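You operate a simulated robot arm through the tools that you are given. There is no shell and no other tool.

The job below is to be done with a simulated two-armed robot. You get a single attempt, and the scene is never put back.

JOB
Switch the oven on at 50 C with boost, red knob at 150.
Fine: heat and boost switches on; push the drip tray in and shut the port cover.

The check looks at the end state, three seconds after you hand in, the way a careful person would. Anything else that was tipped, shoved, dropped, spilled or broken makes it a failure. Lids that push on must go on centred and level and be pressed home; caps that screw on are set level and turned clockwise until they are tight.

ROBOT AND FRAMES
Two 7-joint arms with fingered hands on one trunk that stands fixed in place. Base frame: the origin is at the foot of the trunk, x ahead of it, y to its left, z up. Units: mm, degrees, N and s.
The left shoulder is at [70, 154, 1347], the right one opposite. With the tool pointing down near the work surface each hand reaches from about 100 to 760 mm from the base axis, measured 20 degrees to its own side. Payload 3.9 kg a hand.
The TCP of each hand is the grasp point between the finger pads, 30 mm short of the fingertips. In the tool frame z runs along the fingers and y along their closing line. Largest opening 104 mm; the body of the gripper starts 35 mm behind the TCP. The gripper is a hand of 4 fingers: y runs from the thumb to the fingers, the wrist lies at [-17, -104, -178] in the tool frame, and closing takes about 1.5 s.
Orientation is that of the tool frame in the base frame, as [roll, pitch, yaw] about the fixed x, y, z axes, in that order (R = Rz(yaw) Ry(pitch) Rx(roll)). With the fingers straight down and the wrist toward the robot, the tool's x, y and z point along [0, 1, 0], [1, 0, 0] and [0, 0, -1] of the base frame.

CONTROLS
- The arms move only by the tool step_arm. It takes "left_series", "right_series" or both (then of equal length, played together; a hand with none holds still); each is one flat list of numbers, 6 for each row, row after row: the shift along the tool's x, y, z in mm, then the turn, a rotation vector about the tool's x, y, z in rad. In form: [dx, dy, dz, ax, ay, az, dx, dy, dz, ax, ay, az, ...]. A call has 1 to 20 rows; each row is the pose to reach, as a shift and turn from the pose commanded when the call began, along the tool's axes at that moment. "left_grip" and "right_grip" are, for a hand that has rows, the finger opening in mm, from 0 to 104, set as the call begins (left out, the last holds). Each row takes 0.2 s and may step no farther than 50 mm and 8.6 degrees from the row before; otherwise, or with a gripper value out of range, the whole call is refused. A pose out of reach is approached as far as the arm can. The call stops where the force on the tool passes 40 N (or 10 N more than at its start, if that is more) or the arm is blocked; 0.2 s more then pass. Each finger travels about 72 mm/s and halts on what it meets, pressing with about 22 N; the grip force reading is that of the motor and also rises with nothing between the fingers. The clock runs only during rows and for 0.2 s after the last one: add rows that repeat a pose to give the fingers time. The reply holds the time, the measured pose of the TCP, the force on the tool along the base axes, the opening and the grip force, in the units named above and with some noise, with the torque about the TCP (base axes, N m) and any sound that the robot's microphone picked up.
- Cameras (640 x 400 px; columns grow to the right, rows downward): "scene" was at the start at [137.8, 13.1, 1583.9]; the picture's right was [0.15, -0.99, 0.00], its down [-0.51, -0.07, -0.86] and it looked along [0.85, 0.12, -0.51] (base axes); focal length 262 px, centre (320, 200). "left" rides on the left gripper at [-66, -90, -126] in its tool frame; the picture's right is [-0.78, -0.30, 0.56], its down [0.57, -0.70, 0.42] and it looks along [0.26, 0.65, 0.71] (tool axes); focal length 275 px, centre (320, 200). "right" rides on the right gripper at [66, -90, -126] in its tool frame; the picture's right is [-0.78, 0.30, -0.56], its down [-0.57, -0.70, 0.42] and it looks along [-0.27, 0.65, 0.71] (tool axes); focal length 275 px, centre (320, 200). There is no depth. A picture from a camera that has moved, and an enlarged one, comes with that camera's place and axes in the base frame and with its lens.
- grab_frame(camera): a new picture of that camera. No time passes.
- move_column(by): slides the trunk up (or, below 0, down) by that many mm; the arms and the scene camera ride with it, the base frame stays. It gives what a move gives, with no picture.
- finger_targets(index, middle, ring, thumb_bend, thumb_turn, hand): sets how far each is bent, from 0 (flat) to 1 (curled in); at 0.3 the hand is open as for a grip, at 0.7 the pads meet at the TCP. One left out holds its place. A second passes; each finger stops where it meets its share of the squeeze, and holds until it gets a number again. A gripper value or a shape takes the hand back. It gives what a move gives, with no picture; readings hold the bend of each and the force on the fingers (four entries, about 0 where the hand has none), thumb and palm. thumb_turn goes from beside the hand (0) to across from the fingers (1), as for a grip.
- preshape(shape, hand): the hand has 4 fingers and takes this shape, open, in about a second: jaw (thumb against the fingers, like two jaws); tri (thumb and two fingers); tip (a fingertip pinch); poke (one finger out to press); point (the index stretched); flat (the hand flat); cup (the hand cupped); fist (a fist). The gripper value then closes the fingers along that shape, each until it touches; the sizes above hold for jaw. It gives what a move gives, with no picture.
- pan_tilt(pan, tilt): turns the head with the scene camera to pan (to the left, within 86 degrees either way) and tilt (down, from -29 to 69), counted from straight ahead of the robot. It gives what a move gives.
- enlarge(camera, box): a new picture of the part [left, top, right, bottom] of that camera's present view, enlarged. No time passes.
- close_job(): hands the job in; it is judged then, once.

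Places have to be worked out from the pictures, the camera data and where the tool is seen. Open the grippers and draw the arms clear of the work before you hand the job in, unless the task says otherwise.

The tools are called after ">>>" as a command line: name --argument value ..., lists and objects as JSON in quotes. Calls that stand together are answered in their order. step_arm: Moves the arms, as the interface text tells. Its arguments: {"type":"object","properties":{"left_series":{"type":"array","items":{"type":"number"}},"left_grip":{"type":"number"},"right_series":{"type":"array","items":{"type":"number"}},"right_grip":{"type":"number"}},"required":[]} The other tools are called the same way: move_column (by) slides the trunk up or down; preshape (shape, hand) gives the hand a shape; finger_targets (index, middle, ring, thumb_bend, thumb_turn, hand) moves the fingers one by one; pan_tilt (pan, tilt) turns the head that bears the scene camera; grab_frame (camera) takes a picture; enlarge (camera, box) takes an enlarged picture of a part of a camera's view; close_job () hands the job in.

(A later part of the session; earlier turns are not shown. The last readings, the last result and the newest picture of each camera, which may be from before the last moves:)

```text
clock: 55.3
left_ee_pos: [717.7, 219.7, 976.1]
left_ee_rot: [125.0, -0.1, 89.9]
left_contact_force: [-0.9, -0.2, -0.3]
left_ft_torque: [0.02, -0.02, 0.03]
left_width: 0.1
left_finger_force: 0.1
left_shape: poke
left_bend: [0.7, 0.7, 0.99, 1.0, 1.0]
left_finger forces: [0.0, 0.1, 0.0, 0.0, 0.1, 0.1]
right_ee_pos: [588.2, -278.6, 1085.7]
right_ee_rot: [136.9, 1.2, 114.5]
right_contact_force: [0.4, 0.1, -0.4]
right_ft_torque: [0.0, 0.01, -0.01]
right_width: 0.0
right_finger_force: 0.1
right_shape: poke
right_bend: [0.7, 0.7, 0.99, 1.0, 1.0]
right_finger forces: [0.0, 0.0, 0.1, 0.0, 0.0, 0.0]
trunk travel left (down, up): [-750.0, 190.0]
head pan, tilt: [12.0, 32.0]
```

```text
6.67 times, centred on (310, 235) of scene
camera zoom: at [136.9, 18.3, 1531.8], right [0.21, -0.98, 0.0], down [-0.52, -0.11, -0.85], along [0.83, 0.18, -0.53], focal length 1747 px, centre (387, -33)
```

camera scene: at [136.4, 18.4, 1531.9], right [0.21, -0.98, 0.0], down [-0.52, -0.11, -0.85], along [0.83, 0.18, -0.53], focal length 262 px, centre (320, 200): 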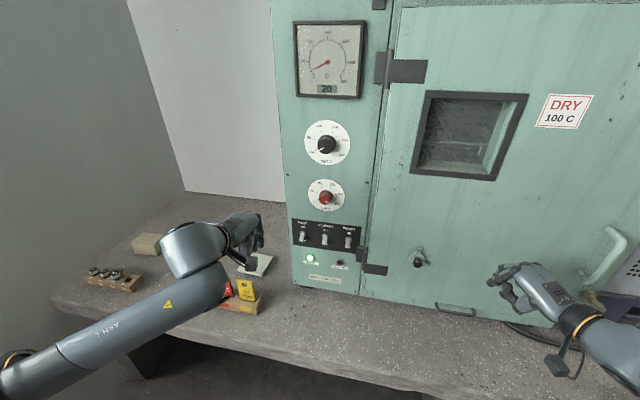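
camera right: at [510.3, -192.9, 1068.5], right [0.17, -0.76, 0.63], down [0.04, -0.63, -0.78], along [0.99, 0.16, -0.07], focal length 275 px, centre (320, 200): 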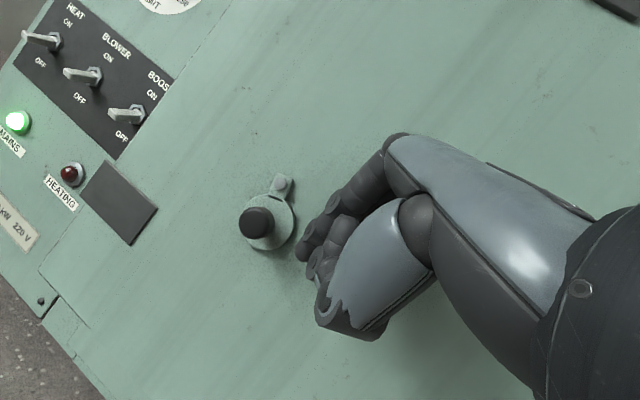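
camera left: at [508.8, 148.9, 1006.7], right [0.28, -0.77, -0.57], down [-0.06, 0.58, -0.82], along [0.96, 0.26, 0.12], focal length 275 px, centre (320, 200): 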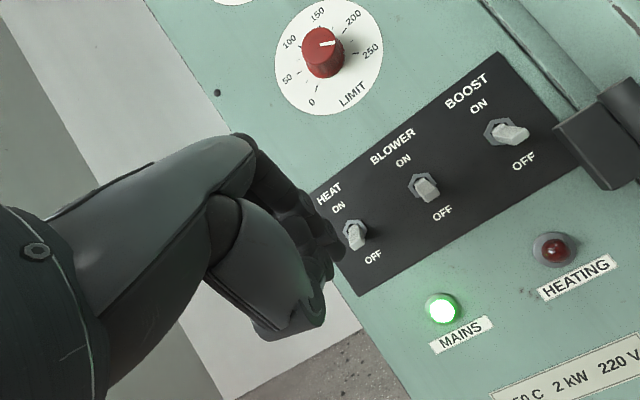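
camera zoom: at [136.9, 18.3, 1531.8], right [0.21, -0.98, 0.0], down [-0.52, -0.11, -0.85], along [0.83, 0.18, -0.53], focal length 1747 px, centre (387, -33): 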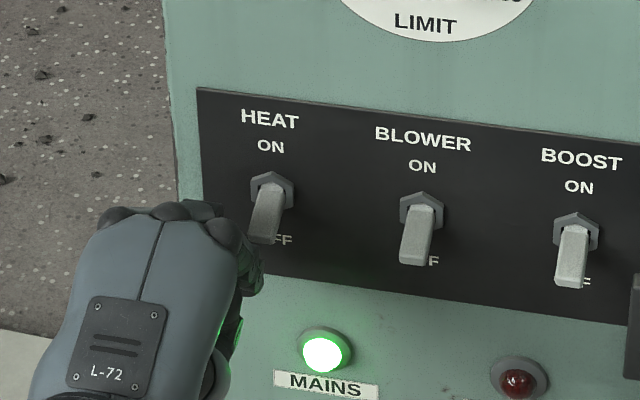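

The fingertip is under the lever end. Now raise slowly 36 mm.

>>> step_arm --left_series '[-4, 4.9, -3.4, 0, 0, 0, -4, 9.8, -6.9, 0, 0, 0, -4, 14.7, -10.3, 0, 0, 0, -4, 19.6, -13.8, 0, 0, 0, -4, 24.5, -17.2, 0, 0, 0, -4, 29.4, -20.7, 0, 0, 0]'

>>> enlarge --camera "left" --box '[280, 170, 420, 290]'

>>> enlarge --camera "scene" --box '[270, 205, 350, 265]'

```text
clock: 56.7
left_ee_pos: [715.4, 213.0, 1017.8]
left_ee_rot: [124.7, 0.0, 90.0]
left_contact_force: [-10.6, 1.0, 4.7]
left_ft_torque: [-0.02, 0.04, -0.11]
left_width: 0.0
left_finger_force: 0.0
left_shape: poke
left_bend: [0.7, 0.7, 0.99, 1.0, 1.0]
left_finger forces: [11.2, 0.0, 0.1, 0.1, 0.0, 0.0]
right_ee_pos: [583.9, -278.8, 1088.0]
right_ee_rot: [136.6, 1.3, 114.4]
right_contact_force: [-0.6, 0.1, -0.1]
right_ft_torque: [-0.03, 0.01, 0.02]
right_width: 0.0
right_finger_force: 0.2
right_shape: poke
right_bend: [0.7, 0.7, 0.99, 1.0, 1.0]
right_finger forces: [0.0, 0.1, 0.1, 0.1, 0.1, 0.1]
trunk travel left (down, up): [-750.0, 190.0]
head pan, tilt: [12.0, 32.0]
```

```text
3.33 times, centred on (350, 230) of left
camera zoom: at [561.5, 148.2, 1015.3], right [0.29, -0.78, -0.56], down [-0.05, 0.57, -0.82], along [0.96, 0.26, 0.13], focal length 918 px, centre (220, 100)
```

zoom: 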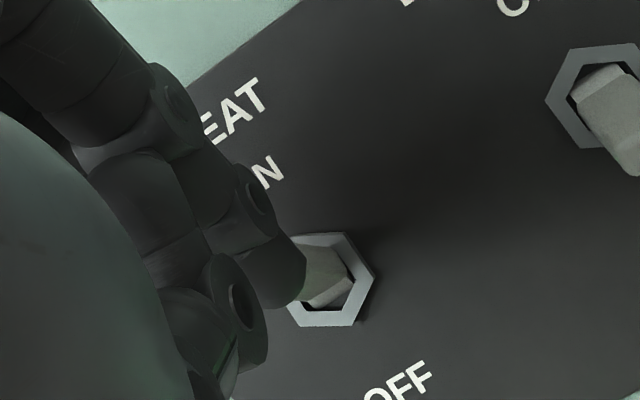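

```text
6.67 times, centred on (310, 235) of scene
camera zoom: at [131.0, 18.5, 1532.6], right [0.21, -0.98, 0.0], down [-0.52, -0.11, -0.85], along [0.83, 0.18, -0.53], focal length 1747 px, centre (387, -33)
```

zoom: 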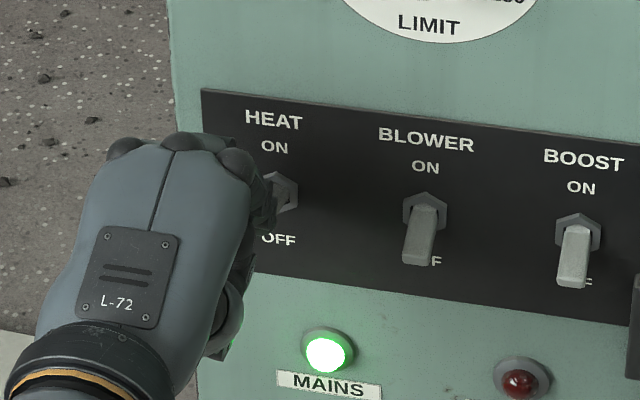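

The lever appears to have gone up. Back straight off and check.

>>> step_arm --left_series '[0, -11.5, -16.4, 0, 0, 0, 0, -28, -40, 0, 0, 0, 0, -40, -57, 0, 0, 0]'

>>> grab_frame --camera "left"

>>> enlarge --camera "scene" --box '[270, 205, 350, 265]'

```text
clock: 57.5
left_ee_pos: [650.3, 213.0, 1012.1]
left_ee_rot: [125.1, 0.0, 90.0]
left_contact_force: [0.3, 0.1, 0.4]
left_ft_torque: [0.01, 0.04, -0.01]
left_width: 0.0
left_finger_force: 0.1
left_shape: poke
left_bend: [0.7, 0.7, 0.99, 1.0, 1.0]
left_finger forces: [0.0, 0.1, 0.0, 0.1, 0.0, 0.1]
right_ee_pos: [588.5, -279.2, 1086.7]
right_ee_rot: [136.9, 1.3, 114.3]
right_contact_force: [0.8, -0.3, 0.0]
right_ft_torque: [-0.01, 0.02, 0.01]
right_width: 0.0
right_finger_force: 0.0
right_shape: poke
right_bend: [0.7, 0.7, 0.99, 1.0, 1.0]
right_finger forces: [0.1, 0.0, 0.0, 0.0, 0.1, 0.0]
trunk travel left (down, up): [-750.0, 190.0]
head pan, tilt: [12.0, 32.0]
```

```text
taken
camera left: at [495.1, 148.4, 1011.7], right [0.29, -0.78, -0.56], down [-0.05, 0.57, -0.82], along [0.96, 0.26, 0.12], focal length 275 px, centre (320, 200)
```

left: 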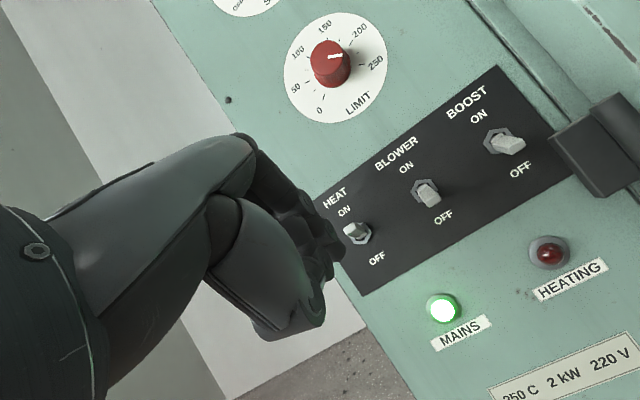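

```text
6.67 times, centred on (310, 235) of scene
camera zoom: at [136.1, 18.6, 1531.9], right [0.21, -0.98, 0.0], down [-0.52, -0.11, -0.85], along [0.83, 0.18, -0.53], focal length 1747 px, centre (387, -33)
```

zoom: 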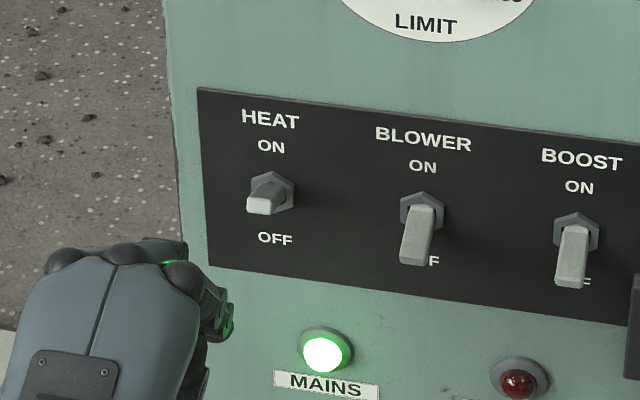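

HEAT is ON. Next BOOST at y≈61: I move right, yawing the hand about 29° inward for reach, staying back from the panel.

>>> step_arm --left_series '[-28, -8, 0, 0, -0.082, 0.0574, -56, -15, 1, 0, -0.164, 0.115, -84, -23, 1, 0, -0.246, 0.172, -112, -30, 2, 0, -0.328, 0.23, -140, -38, 2, 0, -0.41, 0.287]'

>>> grab_frame --camera "left"

>>> enlarge --camera "scene" --box '[260, 190, 400, 290]'

```text
clock: 58.7
left_ee_pos: [626.7, 73.0, 980.1]
left_ee_rot: [125.2, 0.1, 61.3]
left_contact_force: [-0.1, -0.8, 0.3]
left_ft_torque: [0.0, 0.03, 0.03]
left_width: 0.0
left_finger_force: 0.1
left_shape: poke
left_bend: [0.7, 0.7, 0.99, 1.0, 1.0]
left_finger forces: [0.0, 0.1, 0.0, 0.0, 0.0, 0.0]
right_ee_pos: [588.0, -278.8, 1086.0]
right_ee_rot: [136.9, 1.2, 114.6]
right_contact_force: [0.5, -0.2, 0.1]
right_ft_torque: [0.01, -0.02, 0.03]
right_width: 0.0
right_finger_force: 0.0
right_shape: poke
right_bend: [0.7, 0.7, 0.99, 1.0, 1.0]
right_finger forces: [0.0, 0.1, 0.0, 0.1, 0.0, 0.1]
trunk travel left (down, up): [-750.0, 190.0]
head pan, tilt: [12.0, 32.0]
```

```text
taken
camera left: at [461.0, 90.2, 978.3], right [-0.12, -0.82, -0.56], down [0.23, 0.53, -0.82], along [0.97, -0.23, 0.12], focal length 275 px, centre (320, 200)
```

left: 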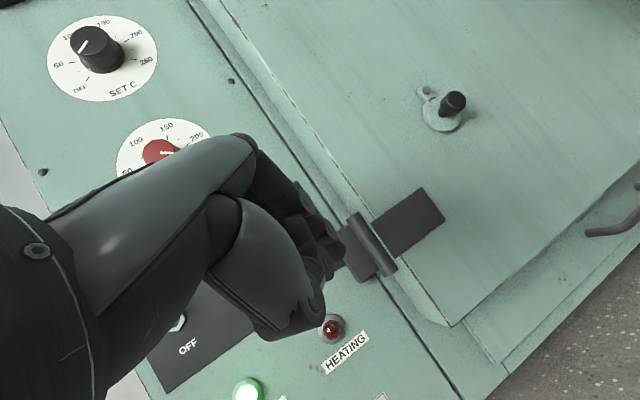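

```text
4.00 times, centred on (330, 240) of scene
camera zoom: at [137.0, 18.6, 1531.8], right [0.21, -0.98, 0.0], down [-0.52, -0.11, -0.85], along [0.83, 0.18, -0.53], focal length 1048 px, centre (280, 40)
```

zoom: 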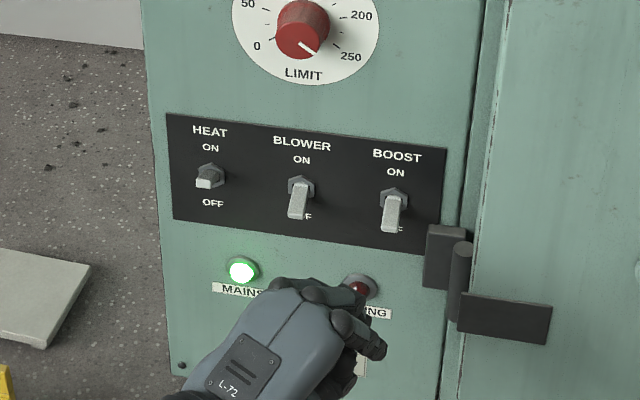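

In reach. I slide in under the BOOST lever, clear of the hinge block at y≈34.

>>> step_arm --left_series '[13, 11, 17, 0, 0, 0, 27, 22, 34, 0, 0, 0, 40, 33, 51, 0, 0, 0, 53, 43.6, 67.5, 0, 0, 0]'

>>> enlarge --camera "left" --box '[230, 120, 390, 280]'

>>> enlarge --camera "scene" --box '[300, 205, 380, 265]'

```text
clock: 59.7
left_ee_pos: [722.5, 80.7, 974.4]
left_ee_rot: [125.0, 0.1, 61.2]
left_contact_force: [-0.1, 0.2, -0.3]
left_ft_torque: [-0.05, -0.01, 0.04]
left_width: 0.1
left_finger_force: 0.0
left_shape: poke
left_bend: [0.7, 0.7, 0.99, 1.0, 1.0]
left_finger forces: [0.0, 0.1, 0.0, 0.1, 0.0, 0.0]
right_ee_pos: [589.4, -280.3, 1084.7]
right_ee_rot: [137.0, 1.1, 114.6]
right_contact_force: [-0.2, 0.7, -0.5]
right_ft_torque: [0.02, 0.0, 0.02]
right_width: 0.1
right_finger_force: 0.0
right_shape: poke
right_bend: [0.7, 0.7, 0.99, 1.0, 1.0]
right_finger forces: [0.0, 0.0, 0.0, 0.0, 0.0, 0.0]
trunk travel left (down, up): [-750.0, 190.0]
head pan, tilt: [12.0, 32.0]
```

```text
2.50 times, centred on (310, 200) of left
camera zoom: at [556.5, 98.0, 973.9], right [-0.12, -0.82, -0.56], down [0.23, 0.53, -0.82], along [0.97, -0.23, 0.12], focal length 688 px, centre (345, 200)
```

zoom: 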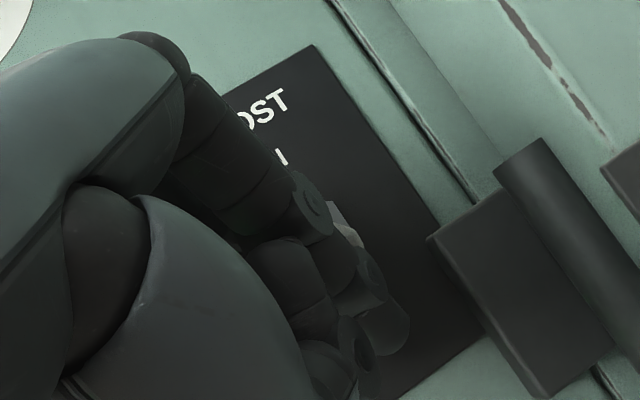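

```text
6.67 times, centred on (340, 235) of scene
camera zoom: at [137.7, 18.1, 1531.7], right [0.21, -0.98, 0.0], down [-0.52, -0.11, -0.85], along [0.83, 0.18, -0.53], focal length 1747 px, centre (187, -33)
```

zoom: 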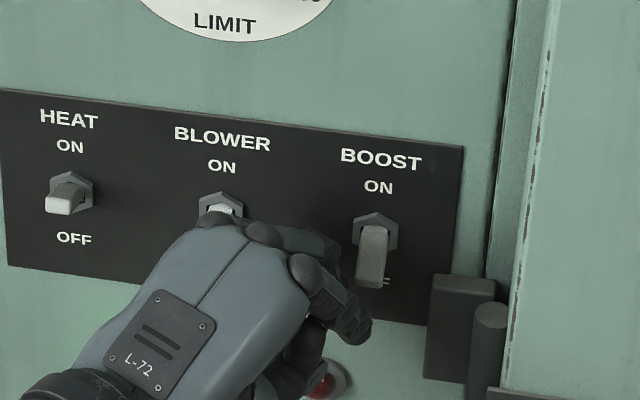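

The index tip is under and slightly left of the lever; I shift 4 mm right and raise slowly.

>>> step_arm --left_series '[-3.5, 5.2, -1.3, 0, 0, 0, -3.5, 9.3, -4.1, 0, 0, 0, -3.5, 14.2, -7.6, 0, 0, 0, -3.5, 19.1, -11, 0, 0, 0, -3.5, 24, -14.5, 0, 0, 0, -3.5, 29, -18, 0, 0, 0, -3.5, 33, -20.8, 0, 0, 0]'

>>> enlarge --camera "left" --box '[230, 120, 390, 280]'

>>> enlarge --camera "scene" --box '[300, 205, 380, 265]'

```text
clock: 61.3
left_ee_pos: [723.6, 78.3, 1010.4]
left_ee_rot: [125.5, 0.1, 61.3]
left_contact_force: [-2.1, -2.7, -17.0]
left_ft_torque: [0.23, 0.34, -0.07]
left_width: 0.0
left_finger_force: 0.1
left_shape: poke
left_bend: [0.7, 0.7, 0.99, 1.0, 1.0]
left_finger forces: [17.6, 0.0, 0.0, 0.1, 0.1, 0.0]
right_ee_pos: [588.9, -280.4, 1084.2]
right_ee_rot: [136.9, 1.1, 114.4]
right_contact_force: [0.2, -0.3, -0.1]
right_ft_torque: [0.04, -0.01, 0.0]
right_width: 0.1
right_finger_force: 0.1
right_shape: poke
right_bend: [0.7, 0.7, 0.99, 1.0, 1.0]
right_finger forces: [0.1, 0.1, 0.1, 0.1, 0.0, 0.1]
trunk travel left (down, up): [-750.0, 190.0]
head pan, tilt: [12.0, 32.0]
```

```text
2.50 times, centred on (310, 200) of left
camera zoom: at [558.0, 95.6, 1011.1], right [-0.13, -0.82, -0.56], down [0.22, 0.53, -0.82], along [0.97, -0.23, 0.11], focal length 688 px, centre (345, 200)
```

zoom: 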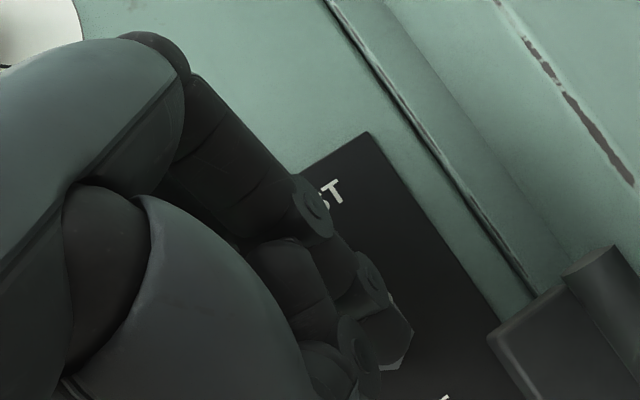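

```text
6.67 times, centred on (340, 235) of scene
camera zoom: at [139.3, 18.2, 1531.3], right [0.21, -0.98, 0.0], down [-0.52, -0.11, -0.85], along [0.83, 0.18, -0.53], focal length 1747 px, centre (187, -33)
```

zoom: 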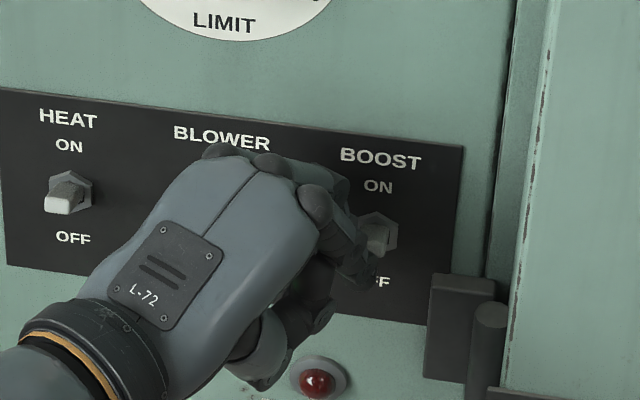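

The lever is resisting at 17 N. A few more millimetres should snap it over.

>>> step_arm --left_series '[0, 2.5, -1.7, 0, 0, 0, 0, 5, -3.4, 0, 0, 0, 0, 7.4, -5.2, 0, 0, 0]'

>>> enlarge --camera "scene" --box '[300, 205, 380, 265]'

```text
clock: 62.1
left_ee_pos: [723.8, 78.3, 1029.5]
left_ee_rot: [124.6, 0.0, 61.3]
left_contact_force: [-0.2, 0.1, -0.7]
left_ft_torque: [0.01, -0.02, -0.02]
left_width: 0.1
left_finger_force: 0.0
left_shape: poke
left_bend: [0.7, 0.7, 0.99, 1.0, 1.0]
left_finger forces: [0.1, 0.0, 0.1, 0.0, 0.0, 0.0]
right_ee_pos: [586.7, -279.4, 1087.6]
right_ee_rot: [136.8, 1.3, 114.4]
right_contact_force: [0.0, 0.3, -0.8]
right_ft_torque: [-0.04, 0.0, 0.02]
right_width: 0.0
right_finger_force: 0.0
right_shape: poke
right_bend: [0.7, 0.7, 0.99, 1.0, 1.0]
right_finger forces: [0.0, 0.0, 0.1, 0.0, 0.0, 0.0]
trunk travel left (down, up): [-750.0, 190.0]
head pan, tilt: [12.0, 32.0]
```

```text
6.67 times, centred on (340, 235) of scene
camera zoom: at [135.3, 19.0, 1532.4], right [0.21, -0.98, 0.0], down [-0.52, -0.11, -0.85], along [0.83, 0.18, -0.53], focal length 1747 px, centre (187, -33)
```

zoom: 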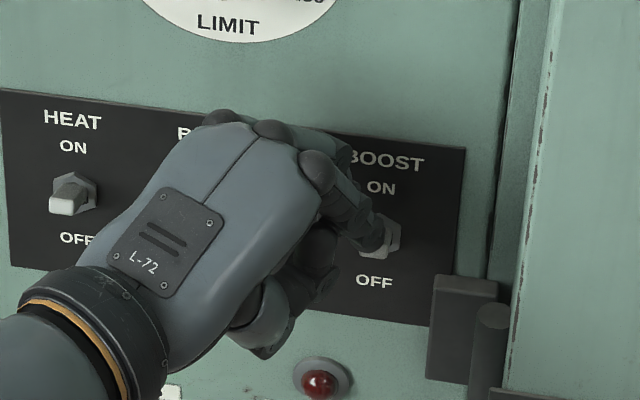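

It snapped over. Back straight off and verify all three switches.

>>> step_arm --left_series '[-10, -10, -14, 0, 0, 0, -24, -25, -36, 0, 0, 0, -43, -45, -65, 0, 0, 0]'

>>> enlarge --camera "scene" --box '[280, 190, 380, 270]'

>>> grab_frame --camera "left"

```text
clock: 62.9
left_ee_pos: [631.2, 80.5, 1027.3]
left_ee_rot: [124.9, 0.0, 61.3]
left_contact_force: [0.8, -0.6, -0.3]
left_ft_torque: [0.06, 0.03, 0.03]
left_width: 0.3
left_finger_force: 0.1
left_shape: poke
left_bend: [0.7, 0.7, 0.99, 1.0, 1.0]
left_finger forces: [0.0, 0.1, 0.1, 0.1, 0.1, 0.1]
right_ee_pos: [586.4, -279.2, 1086.4]
right_ee_rot: [136.9, 1.3, 114.4]
right_contact_force: [0.3, -0.2, 0.1]
right_ft_torque: [0.02, 0.0, -0.02]
right_width: 0.1
right_finger_force: 0.0
right_shape: poke
right_bend: [0.7, 0.7, 0.99, 1.0, 1.0]
right_finger forces: [0.1, 0.0, 0.0, 0.1, 0.0, 0.0]
trunk travel left (down, up): [-750.0, 190.0]
head pan, tilt: [12.0, 32.0]
```

```text
5.00 times, centred on (330, 230) of scene
camera zoom: at [134.6, 18.7, 1532.1], right [0.21, -0.98, 0.0], down [-0.52, -0.11, -0.85], along [0.83, 0.18, -0.53], focal length 1310 px, centre (270, 50)
```

zoom: 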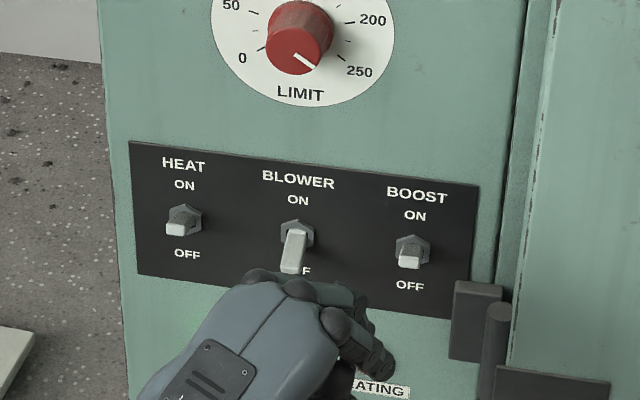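

```text
taken
camera left: at [464.8, 98.2, 1025.6], right [-0.12, -0.82, -0.56], down [0.23, 0.53, -0.82], along [0.97, -0.23, 0.12], focal length 275 px, centre (320, 200)
```

left: 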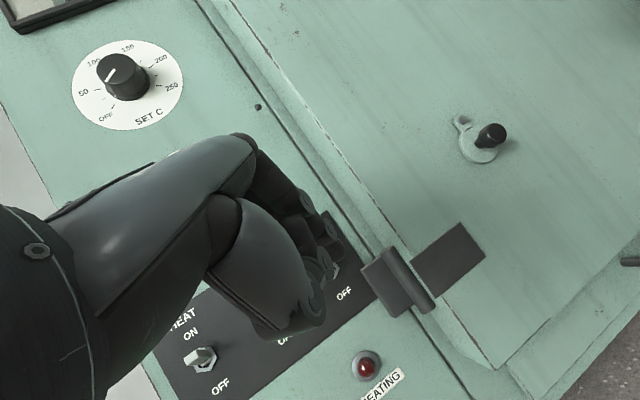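

HEAT and BOOST are on, BLOWER untouched. Now the knobs: I move the left hand up in front of the panel, reform to jaw, and test how far forward it can tilt.

>>> step_arm --left_series '[11, 20, -24, 0, 0.05, -0.034, 22, 39, -49, 0, 0.1, -0.069, 34, 59, -73, 0, 0.15, -0.103, 45, 78, -97, 0, 0.2, -0.138, 56, 98, -121, 0, 0.246, -0.172]'

>>> preshape --shape "jaw" --hand "left"

```text
clock: 64.1
left_ee_pos: [623.4, 148.8, 1176.0]
left_ee_rot: [125.1, 0.0, 78.6]
left_contact_force: [0.1, 0.0, 0.0]
left_ft_torque: [-0.02, -0.02, 0.03]
left_width: 0.3
left_finger_force: 0.1
left_shape: poke
left_bend: [0.7, 0.7, 0.99, 1.0, 1.0]
left_finger forces: [0.0, 0.0, 0.1, 0.0, 0.0, 0.0]
right_ee_pos: [587.3, -280.4, 1086.2]
right_ee_rot: [137.0, 1.2, 114.5]
right_contact_force: [-0.5, 0.6, 0.0]
right_ft_torque: [-0.02, 0.02, 0.0]
right_width: 0.2
right_finger_force: 0.1
right_shape: poke
right_bend: [0.7, 0.7, 0.99, 1.0, 1.0]
right_finger forces: [0.0, 0.0, 0.0, 0.0, 0.0, 0.1]
trunk travel left (down, up): [-750.0, 190.0]
head pan, tilt: [12.0, 32.0]
```

```text
clock: 65.0
left_ee_pos: [623.0, 149.3, 1175.2]
left_ee_rot: [124.9, 0.0, 78.2]
left_contact_force: [-0.4, -0.6, -1.1]
left_ft_torque: [0.01, 0.04, 0.0]
left_width: 104.0
left_finger_force: 0.0
left_shape: jaw
left_bend: [0.3, 0.3, 0.3, 0.3, 0.97]
left_finger forces: [0.0, 0.1, 0.0, 0.0, 0.0, 0.1]
right_ee_pos: [587.5, -280.3, 1087.1]
right_ee_rot: [137.0, 1.3, 114.4]
right_contact_force: [-0.1, 0.2, -0.9]
right_ft_torque: [-0.03, 0.0, -0.01]
right_width: 0.1
right_finger_force: 0.1
right_shape: poke
right_bend: [0.7, 0.7, 0.99, 1.0, 1.0]
right_finger forces: [0.0, 0.0, 0.0, 0.0, 0.1, 0.0]
trunk travel left (down, up): [-750.0, 190.0]
head pan, tilt: [12.0, 32.0]
```

Now tilt up to fingers-forward (about 35° more) and see if it is in reach.

>>> step_arm --left_series '[0, 0, 0, -0.122, 0, 0, 0, 0, 0, -0.244, 0, 0, 0, 0, 0, -0.366, 0, 0, 0, 0, 0, -0.488, 0, 0, 0, 0, 0, -0.61, 0, 0]'

>>> grab_frame --camera "left"

>>> grab_frame --camera "scene"

```text
clock: 66.2
left_ee_pos: [624.5, 148.7, 1175.7]
left_ee_rot: [90.0, 0.0, 78.5]
left_contact_force: [-0.9, 0.9, -0.2]
left_ft_torque: [-0.02, -0.01, -0.01]
left_width: 104.1
left_finger_force: 0.0
left_shape: jaw
left_bend: [0.3, 0.3, 0.3, 0.3, 0.97]
left_finger forces: [0.1, 0.0, 0.0, 0.0, 0.0, 0.0]
right_ee_pos: [587.6, -280.2, 1085.3]
right_ee_rot: [136.9, 1.3, 114.4]
right_contact_force: [0.5, -0.8, -0.2]
right_ft_torque: [-0.01, 0.04, 0.0]
right_width: 0.3
right_finger_force: 0.0
right_shape: poke
right_bend: [0.7, 0.7, 0.99, 1.0, 1.0]
right_finger forces: [0.0, 0.0, 0.0, 0.0, 0.0, 0.1]
trunk travel left (down, up): [-750.0, 190.0]
head pan, tilt: [12.0, 32.0]
```

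```text
taken
camera left: at [488.2, 109.6, 1086.0], right [0.39, -0.87, -0.3], down [0.53, 0.48, -0.7], along [0.75, 0.12, 0.65], focal length 275 px, centre (320, 200)
```

left: 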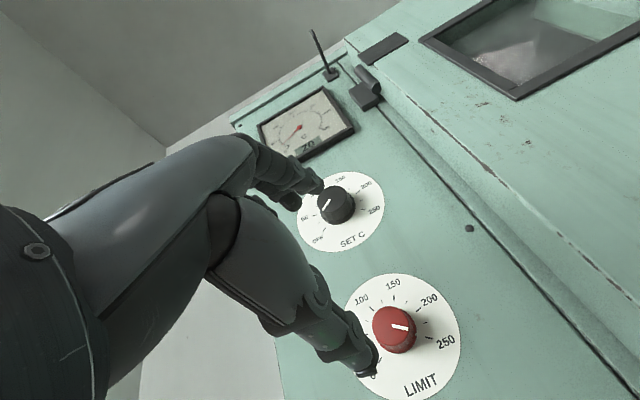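

```text
taken
camera scene: at [136.8, 18.3, 1531.9], right [0.21, -0.98, 0.0], down [-0.52, -0.11, -0.85], along [0.83, 0.18, -0.53], focal length 262 px, centre (320, 200)
```

scene: 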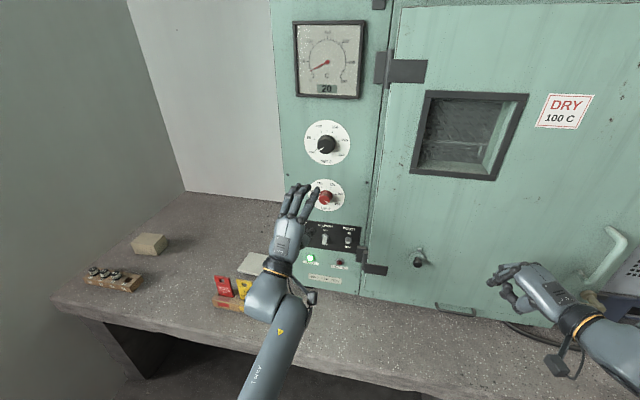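

Tilt 90° works here. Zoom on both dials to read the pointers and refine positions.

>>> enlarge --camera "left" --box '[330, 260, 470, 400]'

>>> enlarge --camera "left" --box '[280, 160, 400, 260]'

>>> enlarge --camera "scene" --box '[295, 110, 355, 220]'

```text
2.86 times, centred on (400, 330) of left
camera zoom: at [488.2, 109.6, 1086.0], right [0.39, -0.87, -0.3], down [0.53, 0.48, -0.7], along [0.75, 0.12, 0.65], focal length 786 px, centre (91, -171)
```

zoom: 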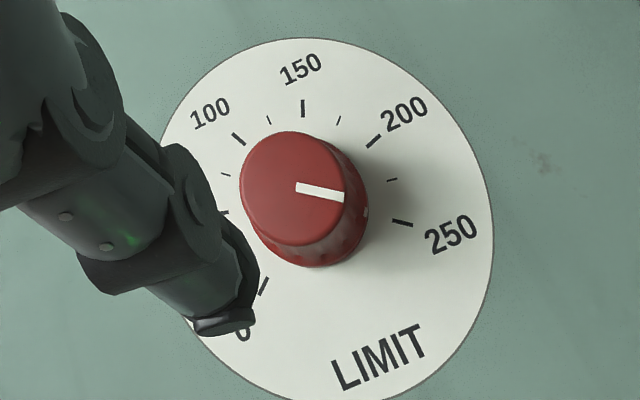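

```text
4.00 times, centred on (340, 210) of left
camera zoom: at [488.2, 109.6, 1086.0], right [0.39, -0.87, -0.3], down [0.53, 0.48, -0.7], along [0.75, 0.12, 0.65], focal length 1101 px, centre (240, 160)
```

zoom: 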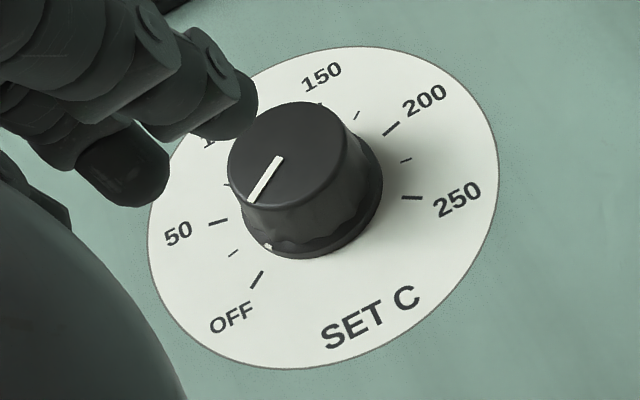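

```text
3.64 times, centred on (325, 165) of scene
camera zoom: at [136.8, 18.3, 1531.9], right [0.21, -0.98, 0.0], down [-0.52, -0.11, -0.85], along [0.83, 0.18, -0.53], focal length 953 px, centre (302, 327)
```

zoom: 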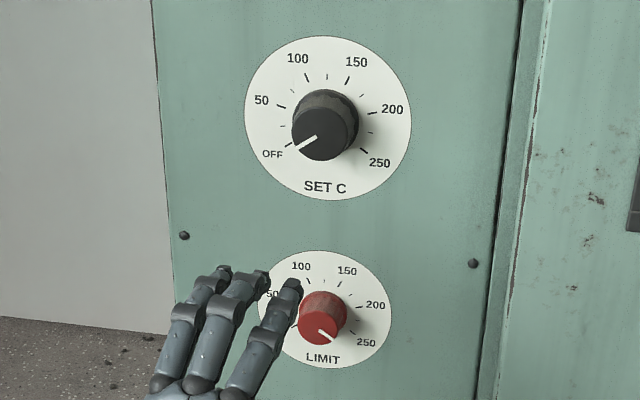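

Both pointers read: LIMIT at 250 (needs about 100° counter-clockwise), SET at OFF (needs about 50° clockwise). LIMIT knob front is at about (743,134,1145). I align the hand's axis with it.

>>> step_arm --left_series '[-2, -10, 16, 0, 0.067, 0, -4, -20, 32, 0, 0.134, 0, -5.7, -31, 47, 0, 0.2, 0]'

```text
clock: 67.2
left_ee_pos: [670.0, 169.4, 1125.7]
left_ee_rot: [90.7, -7.4, 91.4]
left_contact_force: [0.0, -0.5, 0.1]
left_ft_torque: [0.01, -0.01, 0.02]
left_width: 104.0
left_finger_force: 0.1
left_shape: jaw
left_bend: [0.3, 0.3, 0.3, 0.3, 0.97]
left_finger forces: [0.1, 0.0, 0.0, 0.0, 0.1, 0.1]
right_ee_pos: [587.8, -281.0, 1085.8]
right_ee_rot: [136.8, 1.2, 114.5]
right_contact_force: [0.4, -0.5, -0.2]
right_ft_torque: [-0.04, 0.02, 0.0]
right_width: 0.0
right_finger_force: 0.0
right_shape: poke
right_bend: [0.7, 0.7, 0.99, 1.0, 1.0]
right_finger forces: [0.0, 0.1, 0.0, 0.0, 0.0, 0.1]
trunk travel left (down, up): [-750.0, 190.0]
head pan, tilt: [12.0, 32.0]
stopped in row 3 (left hand): the arm was blocked; the commanded pose is now the measured one
```

Blocked there. I look at the situation before continuing.

>>> grab_frame --camera "scene"

>>> grab_frame --camera "left"

```text
taken
camera scene: at [135.9, 17.4, 1532.0], right [0.21, -0.98, 0.0], down [-0.52, -0.11, -0.85], along [0.83, 0.18, -0.53], focal length 262 px, centre (320, 200)
```

scene: 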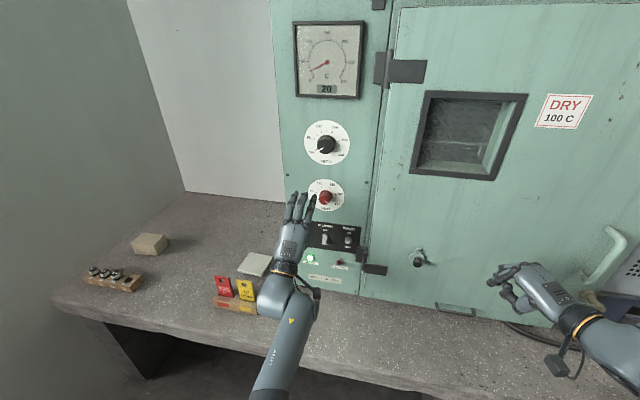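

```text
taken
camera left: at [544.0, 113.3, 1031.1], right [0.57, -0.72, -0.4], down [0.4, 0.67, -0.63], along [0.72, 0.2, 0.67], focal length 275 px, centre (320, 200)
```

left: 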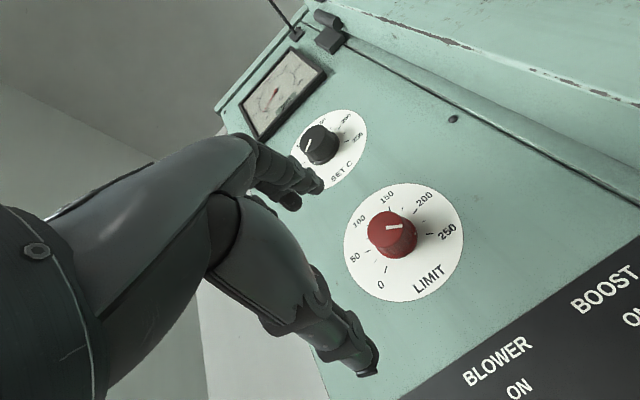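

No contact; the arm just swung to an elbow-low posture and lagged. The hand now points along +x with a small roll. I roll further clockwise and shift toward the knob axis.

>>> step_arm --left_series '[-5, 5, 0, 0, 0, 0.1, -9, 11, 0, 0, 0, 0.2, -13, 17, 0, 0, 0, 0.3, -17, 22, 0, 0, 0, 0.4]'

>>> grab_frame --camera "scene"

```text
clock: 68.2
left_ee_pos: [667.9, 150.1, 1146.8]
left_ee_rot: [90.8, -30.2, 91.1]
left_contact_force: [-0.3, -0.3, 0.0]
left_ft_torque: [-0.01, -0.02, 0.03]
left_width: 104.1
left_finger_force: 0.1
left_shape: jaw
left_bend: [0.3, 0.3, 0.3, 0.3, 0.97]
left_finger forces: [0.0, 0.1, 0.0, 0.1, 0.1, 0.0]
right_ee_pos: [587.9, -279.4, 1087.3]
right_ee_rot: [136.9, 1.3, 114.4]
right_contact_force: [-0.4, 0.1, -0.5]
right_ft_torque: [-0.01, 0.04, -0.01]
right_width: 0.0
right_finger_force: 0.1
right_shape: poke
right_bend: [0.7, 0.7, 0.99, 1.0, 1.0]
right_finger forces: [0.0, 0.0, 0.1, 0.0, 0.0, 0.1]
trunk travel left (down, up): [-750.0, 190.0]
head pan, tilt: [12.0, 32.0]
```

```text
taken
camera scene: at [136.3, 18.9, 1531.9], right [0.21, -0.98, 0.0], down [-0.52, -0.11, -0.85], along [0.83, 0.18, -0.53], focal length 262 px, centre (320, 200)
```

scene: 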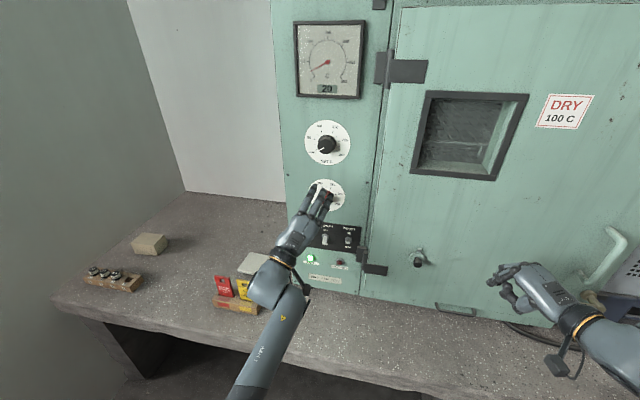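

That tracks well. Roll further to about 58° as the starting grip angle, and centre on the knob axis.

>>> step_arm --left_series '[-4, 2, 5, 0, 0, 0.125, -8, 3, 10, 0, 0, 0.25, -11, 5, 15, 0, 0, 0.375, -15, 6.3, 20, 0, 0, 0.49]'

>>> grab_frame --camera "left"

>>> enlarge --camera "scene" --box '[260, 150, 390, 260]'

```text
clock: 69.2
left_ee_pos: [691.0, 135.7, 1142.2]
left_ee_rot: [91.5, -58.2, 90.1]
left_contact_force: [0.2, 1.2, 0.5]
left_ft_torque: [0.04, 0.01, -0.04]
left_width: 104.1
left_finger_force: 0.0
left_shape: jaw
left_bend: [0.3, 0.3, 0.3, 0.3, 0.97]
left_finger forces: [0.0, 0.0, 0.0, 0.0, 0.1, 0.1]
right_ee_pos: [587.6, -278.7, 1086.3]
right_ee_rot: [137.0, 1.2, 114.5]
right_contact_force: [-0.2, -0.1, 0.6]
right_ft_torque: [0.0, -0.02, 0.01]
right_width: 0.0
right_finger_force: 0.1
right_shape: poke
right_bend: [0.7, 0.7, 0.99, 1.0, 1.0]
right_finger forces: [0.0, 0.0, 0.0, 0.0, 0.1, 0.0]
trunk travel left (down, up): [-750.0, 190.0]
head pan, tilt: [12.0, 32.0]
```

```text
taken
camera left: at [563.2, 174.6, 1042.5], right [0.55, -0.14, -0.82], down [0.4, 0.91, 0.11], along [0.73, -0.39, 0.56], focal length 275 px, centre (320, 200)
```

left: 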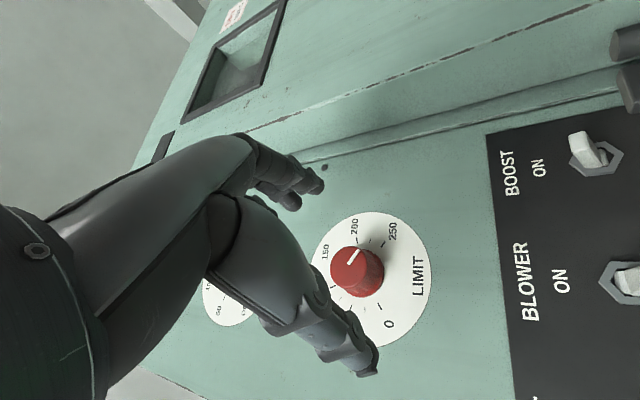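

```text
3.64 times, centred on (325, 205) of scene
camera zoom: at [136.6, 19.1, 1531.8], right [0.21, -0.98, 0.0], down [-0.52, -0.11, -0.85], along [0.83, 0.18, -0.53], focal length 953 px, centre (302, 182)
```

zoom: 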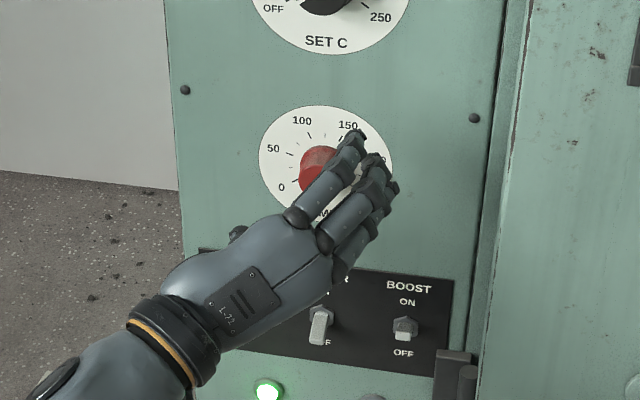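

The knob lies right on the tool axis. Advance to x≈731 so the fingertips flank the knob without touching the panel.

>>> step_arm --left_series '[0, 2, 14, 0, 0, 0, 0, 2, 28, 0, 0, 0, 0, 2, 40, 0, 0, 0]'

>>> grab_frame --camera "left"

>>> enlarge --camera "scene" --box '[280, 160, 380, 240]'

```text
clock: 70.0
left_ee_pos: [730.6, 134.4, 1144.2]
left_ee_rot: [91.4, -58.2, 90.3]
left_contact_force: [-0.5, -0.1, 0.9]
left_ft_torque: [0.02, 0.01, -0.03]
left_width: 104.1
left_finger_force: 0.1
left_shape: jaw
left_bend: [0.3, 0.3, 0.3, 0.3, 0.97]
left_finger forces: [0.0, 0.1, 0.0, 0.0, 0.1, 0.2]
right_ee_pos: [586.9, -279.9, 1086.3]
right_ee_rot: [136.9, 1.3, 114.4]
right_contact_force: [0.1, 0.5, 0.2]
right_ft_torque: [0.02, -0.02, -0.01]
right_width: 0.0
right_finger_force: 0.1
right_shape: poke
right_bend: [0.7, 0.7, 0.99, 1.0, 1.0]
right_finger forces: [0.1, 0.1, 0.0, 0.0, 0.0, 0.1]
trunk travel left (down, up): [-750.0, 190.0]
head pan, tilt: [12.0, 32.0]
```

```text
taken
camera left: at [602.3, 172.3, 1044.2], right [0.55, -0.14, -0.82], down [0.4, 0.91, 0.11], along [0.73, -0.39, 0.56], focal length 275 px, centre (320, 200)
```

left: 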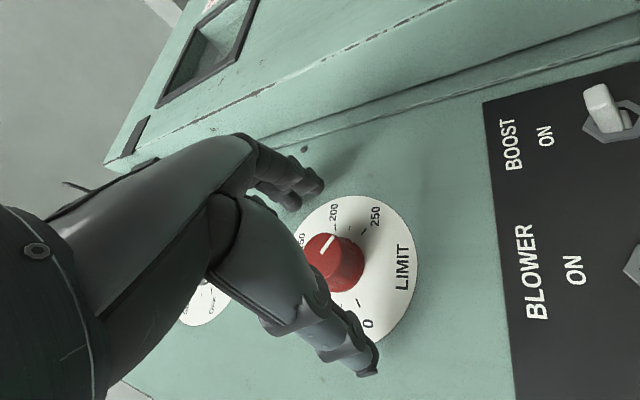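

```text
5.00 times, centred on (330, 200) of scene
camera zoom: at [136.6, 18.2, 1531.9], right [0.21, -0.98, 0.0], down [-0.52, -0.11, -0.85], along [0.83, 0.18, -0.53], focal length 1310 px, centre (270, 200)
```

zoom: 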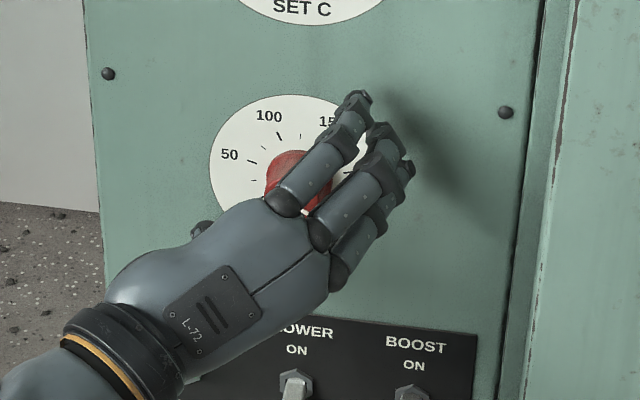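

No contact, nicely flanking. Close the fingers onto the knob.

>>> step_arm --left_series '[0, 0, 0, 0, 0, 0, 0, 0, 0, 0, 0, 0, 0, 0, 0, 0, 0, 0, 0, 0, 0, 0, 0, 0, 0, 0, 0, 0, 0, 0, 0, 0, 0, 0, 0, 0, 0, 0, 0, 0, 0, 0, 0, 0, 0, 0, 0, 0]' --left_grip 20

>>> enlarge --camera "left" --box '[240, 140, 440, 390]'

>>> enlarge --camera "scene" --box '[280, 160, 380, 240]'

```text
clock: 71.8
left_ee_pos: [730.1, 133.1, 1145.1]
left_ee_rot: [91.6, -58.2, 90.1]
left_contact_force: [-1.1, 2.6, -2.7]
left_ft_torque: [0.0, 0.05, -0.04]
left_width: 24.2
left_finger_force: 21.6
left_shape: jaw
left_bend: [0.73, 0.58, 0.63, 0.74, 1.0]
left_finger forces: [11.2, 6.1, 0.1, 0.0, 20.4, 0.1]
right_ee_pos: [587.4, -279.0, 1086.0]
right_ee_rot: [136.9, 1.3, 114.5]
right_contact_force: [0.2, 1.0, -0.2]
right_ft_torque: [-0.01, 0.0, -0.02]
right_width: 0.0
right_finger_force: 0.0
right_shape: poke
right_bend: [0.7, 0.7, 0.99, 1.0, 1.0]
right_finger forces: [0.0, 0.1, 0.0, 0.1, 0.1, 0.1]
trunk travel left (down, up): [-750.0, 190.0]
head pan, tilt: [12.0, 32.0]
```

```text
1.60 times, centred on (340, 265) of left
camera zoom: at [602.0, 173.2, 1043.6], right [0.55, -0.14, -0.82], down [0.4, 0.91, 0.11], along [0.73, -0.39, 0.56], focal length 440 px, centre (288, 96)
```

zoom: 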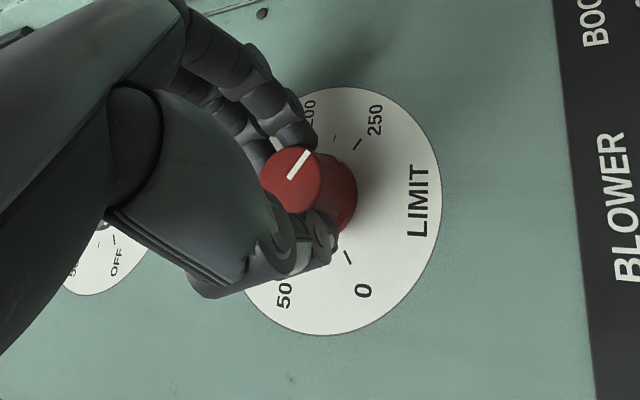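

```text
5.00 times, centred on (330, 200) of scene
camera zoom: at [136.7, 19.2, 1531.8], right [0.21, -0.98, 0.0], down [-0.52, -0.11, -0.85], along [0.83, 0.18, -0.53], focal length 1310 px, centre (270, 200)
```

zoom: 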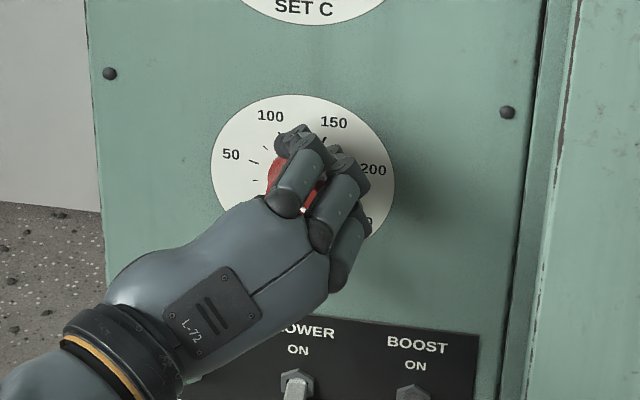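

Gripped by index, middle and thumb. Turn counter-clockwise about 48° about the knob axis.

>>> step_arm --left_series '[0, 0, 0, 0, 0, -0.12, 0, 0, 0, 0, 0, -0.24, 0, 0, 0, 0, 0, -0.36, 0, 0, 0, 0, 0, -0.48, 0, 0, 0, 0, 0, -0.6, 0, 0, 0, 0, 0, -0.72, 0, 0, 0, 0, 0, -0.84]'

>>> enlarge --camera "left" --box '[240, 140, 440, 390]'

>>> enlarge --camera "scene" --box '[280, 160, 380, 240]'

```text
clock: 73.4
left_ee_pos: [729.9, 133.9, 1144.4]
left_ee_rot: [90.7, -9.9, 91.4]
left_contact_force: [-3.0, -0.1, -1.2]
left_ft_torque: [0.03, 0.01, -0.05]
left_width: 24.0
left_finger_force: 22.0
left_shape: jaw
left_bend: [0.73, 0.58, 0.63, 0.74, 1.0]
left_finger forces: [12.4, 7.8, 0.0, 0.0, 19.8, 0.0]
right_ee_pos: [586.3, -279.7, 1086.5]
right_ee_rot: [136.9, 1.2, 114.5]
right_contact_force: [-0.6, -0.1, 0.2]
right_ft_torque: [-0.01, 0.01, 0.0]
right_width: 0.0
right_finger_force: 0.0
right_shape: poke
right_bend: [0.7, 0.7, 0.99, 1.0, 1.0]
right_finger forces: [0.0, 0.0, 0.0, 0.0, 0.2, 0.0]
trunk travel left (down, up): [-750.0, 190.0]
head pan, tilt: [12.0, 32.0]
```

```text
1.60 times, centred on (340, 265) of left
camera zoom: at [604.8, 81.6, 1046.8], right [0.57, -0.7, -0.43], down [0.4, 0.7, -0.6], along [0.72, 0.17, 0.68], focal length 440 px, centre (288, 96)
```

zoom: 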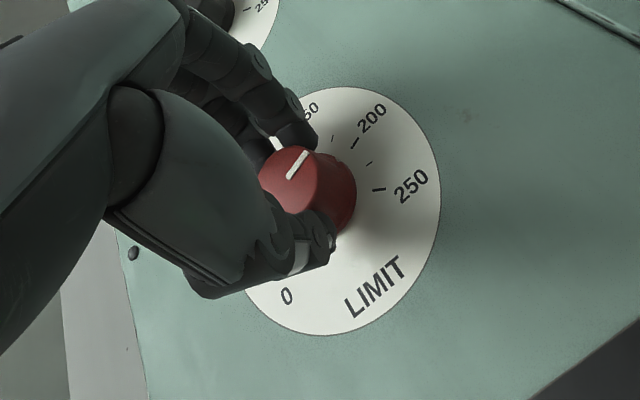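

```text
5.00 times, centred on (330, 200) of scene
camera zoom: at [135.7, 18.1, 1532.0], right [0.21, -0.98, 0.0], down [-0.52, -0.11, -0.85], along [0.83, 0.18, -0.53], focal length 1310 px, centre (270, 200)
```

zoom: 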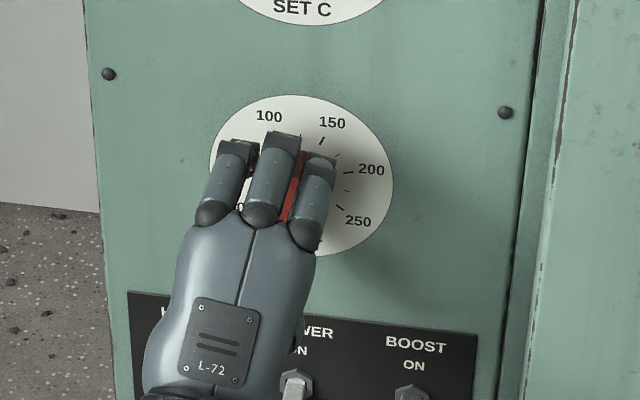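

The knob followed exactly (about 48°, near 200). Open, roll back 57° in place with fingers clear, then regrip.

>>> step_arm --left_series '[0, 0, 0, 0, 0, 0, 0, 0, 0, 0, 0, 0, 0, 0, 0, 0, 0, 0, 0, 0, 0, 0, 0, 0, 0, 0, 0, 0, 0, 0, 0, 0, 0, 0, 0, 0, 0, 0, 0, 0, 0, 0, 0, 0, 0, 0, 0, 0.125, 0, 0, 0, 0, 0, 0.25, 0, 0, 0, 0, 0, 0.375, 0, 0, 0, 0, 0, 0.5, 0, 0, 0, 0, 0, 0.625, 0, 0, 0, 0, 0, 0.75, 0, 0, 0, 0, 0, 0.875, 0, 0, 0, 0, 0, 1.0]' --left_grip 104

>>> enlarge --camera "left" --box '[240, 140, 440, 390]'

>>> enlarge --camera "scene" --box '[280, 160, 380, 240]'

```text
clock: 76.6
left_ee_pos: [731.1, 134.0, 1143.3]
left_ee_rot: [91.9, -67.5, 89.8]
left_contact_force: [-0.3, -0.1, 0.0]
left_ft_torque: [0.0, 0.01, -0.02]
left_width: 103.5
left_finger_force: 0.1
left_shape: jaw
left_bend: [0.3, 0.3, 0.3, 0.3, 0.97]
left_finger forces: [0.0, 0.1, 0.0, 0.0, 0.0, 0.1]
right_ee_pos: [587.0, -279.5, 1086.3]
right_ee_rot: [136.9, 1.3, 114.5]
right_contact_force: [0.2, 0.5, -0.1]
right_ft_torque: [-0.03, 0.0, -0.02]
right_width: 0.1
right_finger_force: 0.0
right_shape: poke
right_bend: [0.7, 0.7, 0.99, 1.0, 1.0]
right_finger forces: [0.1, 0.0, 0.1, 0.0, 0.0, 0.1]
trunk travel left (down, up): [-750.0, 190.0]
head pan, tilt: [12.0, 32.0]
```

```text
1.60 times, centred on (340, 265) of left
camera zoom: at [602.5, 189.3, 1050.9], right [0.55, -0.01, -0.84], down [0.4, 0.88, 0.25], along [0.73, -0.48, 0.48], focal length 440 px, centre (288, 96)
```

zoom: 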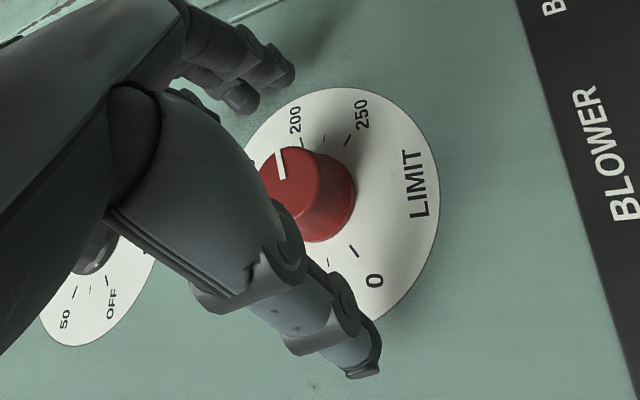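

```text
5.00 times, centred on (330, 200) of scene
camera zoom: at [136.3, 19.2, 1531.9], right [0.21, -0.98, 0.0], down [-0.52, -0.11, -0.85], along [0.83, 0.18, -0.53], focal length 1310 px, centre (270, 200)
```

zoom: 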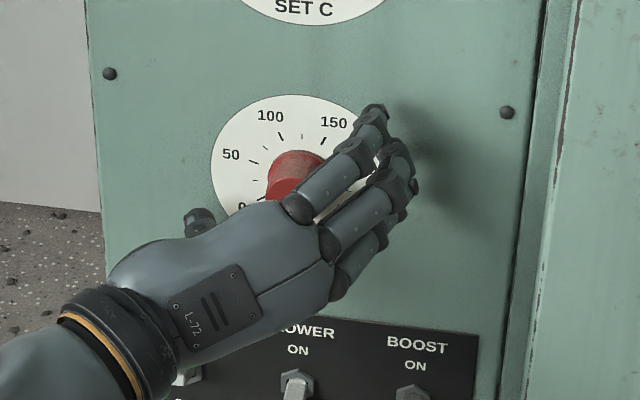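

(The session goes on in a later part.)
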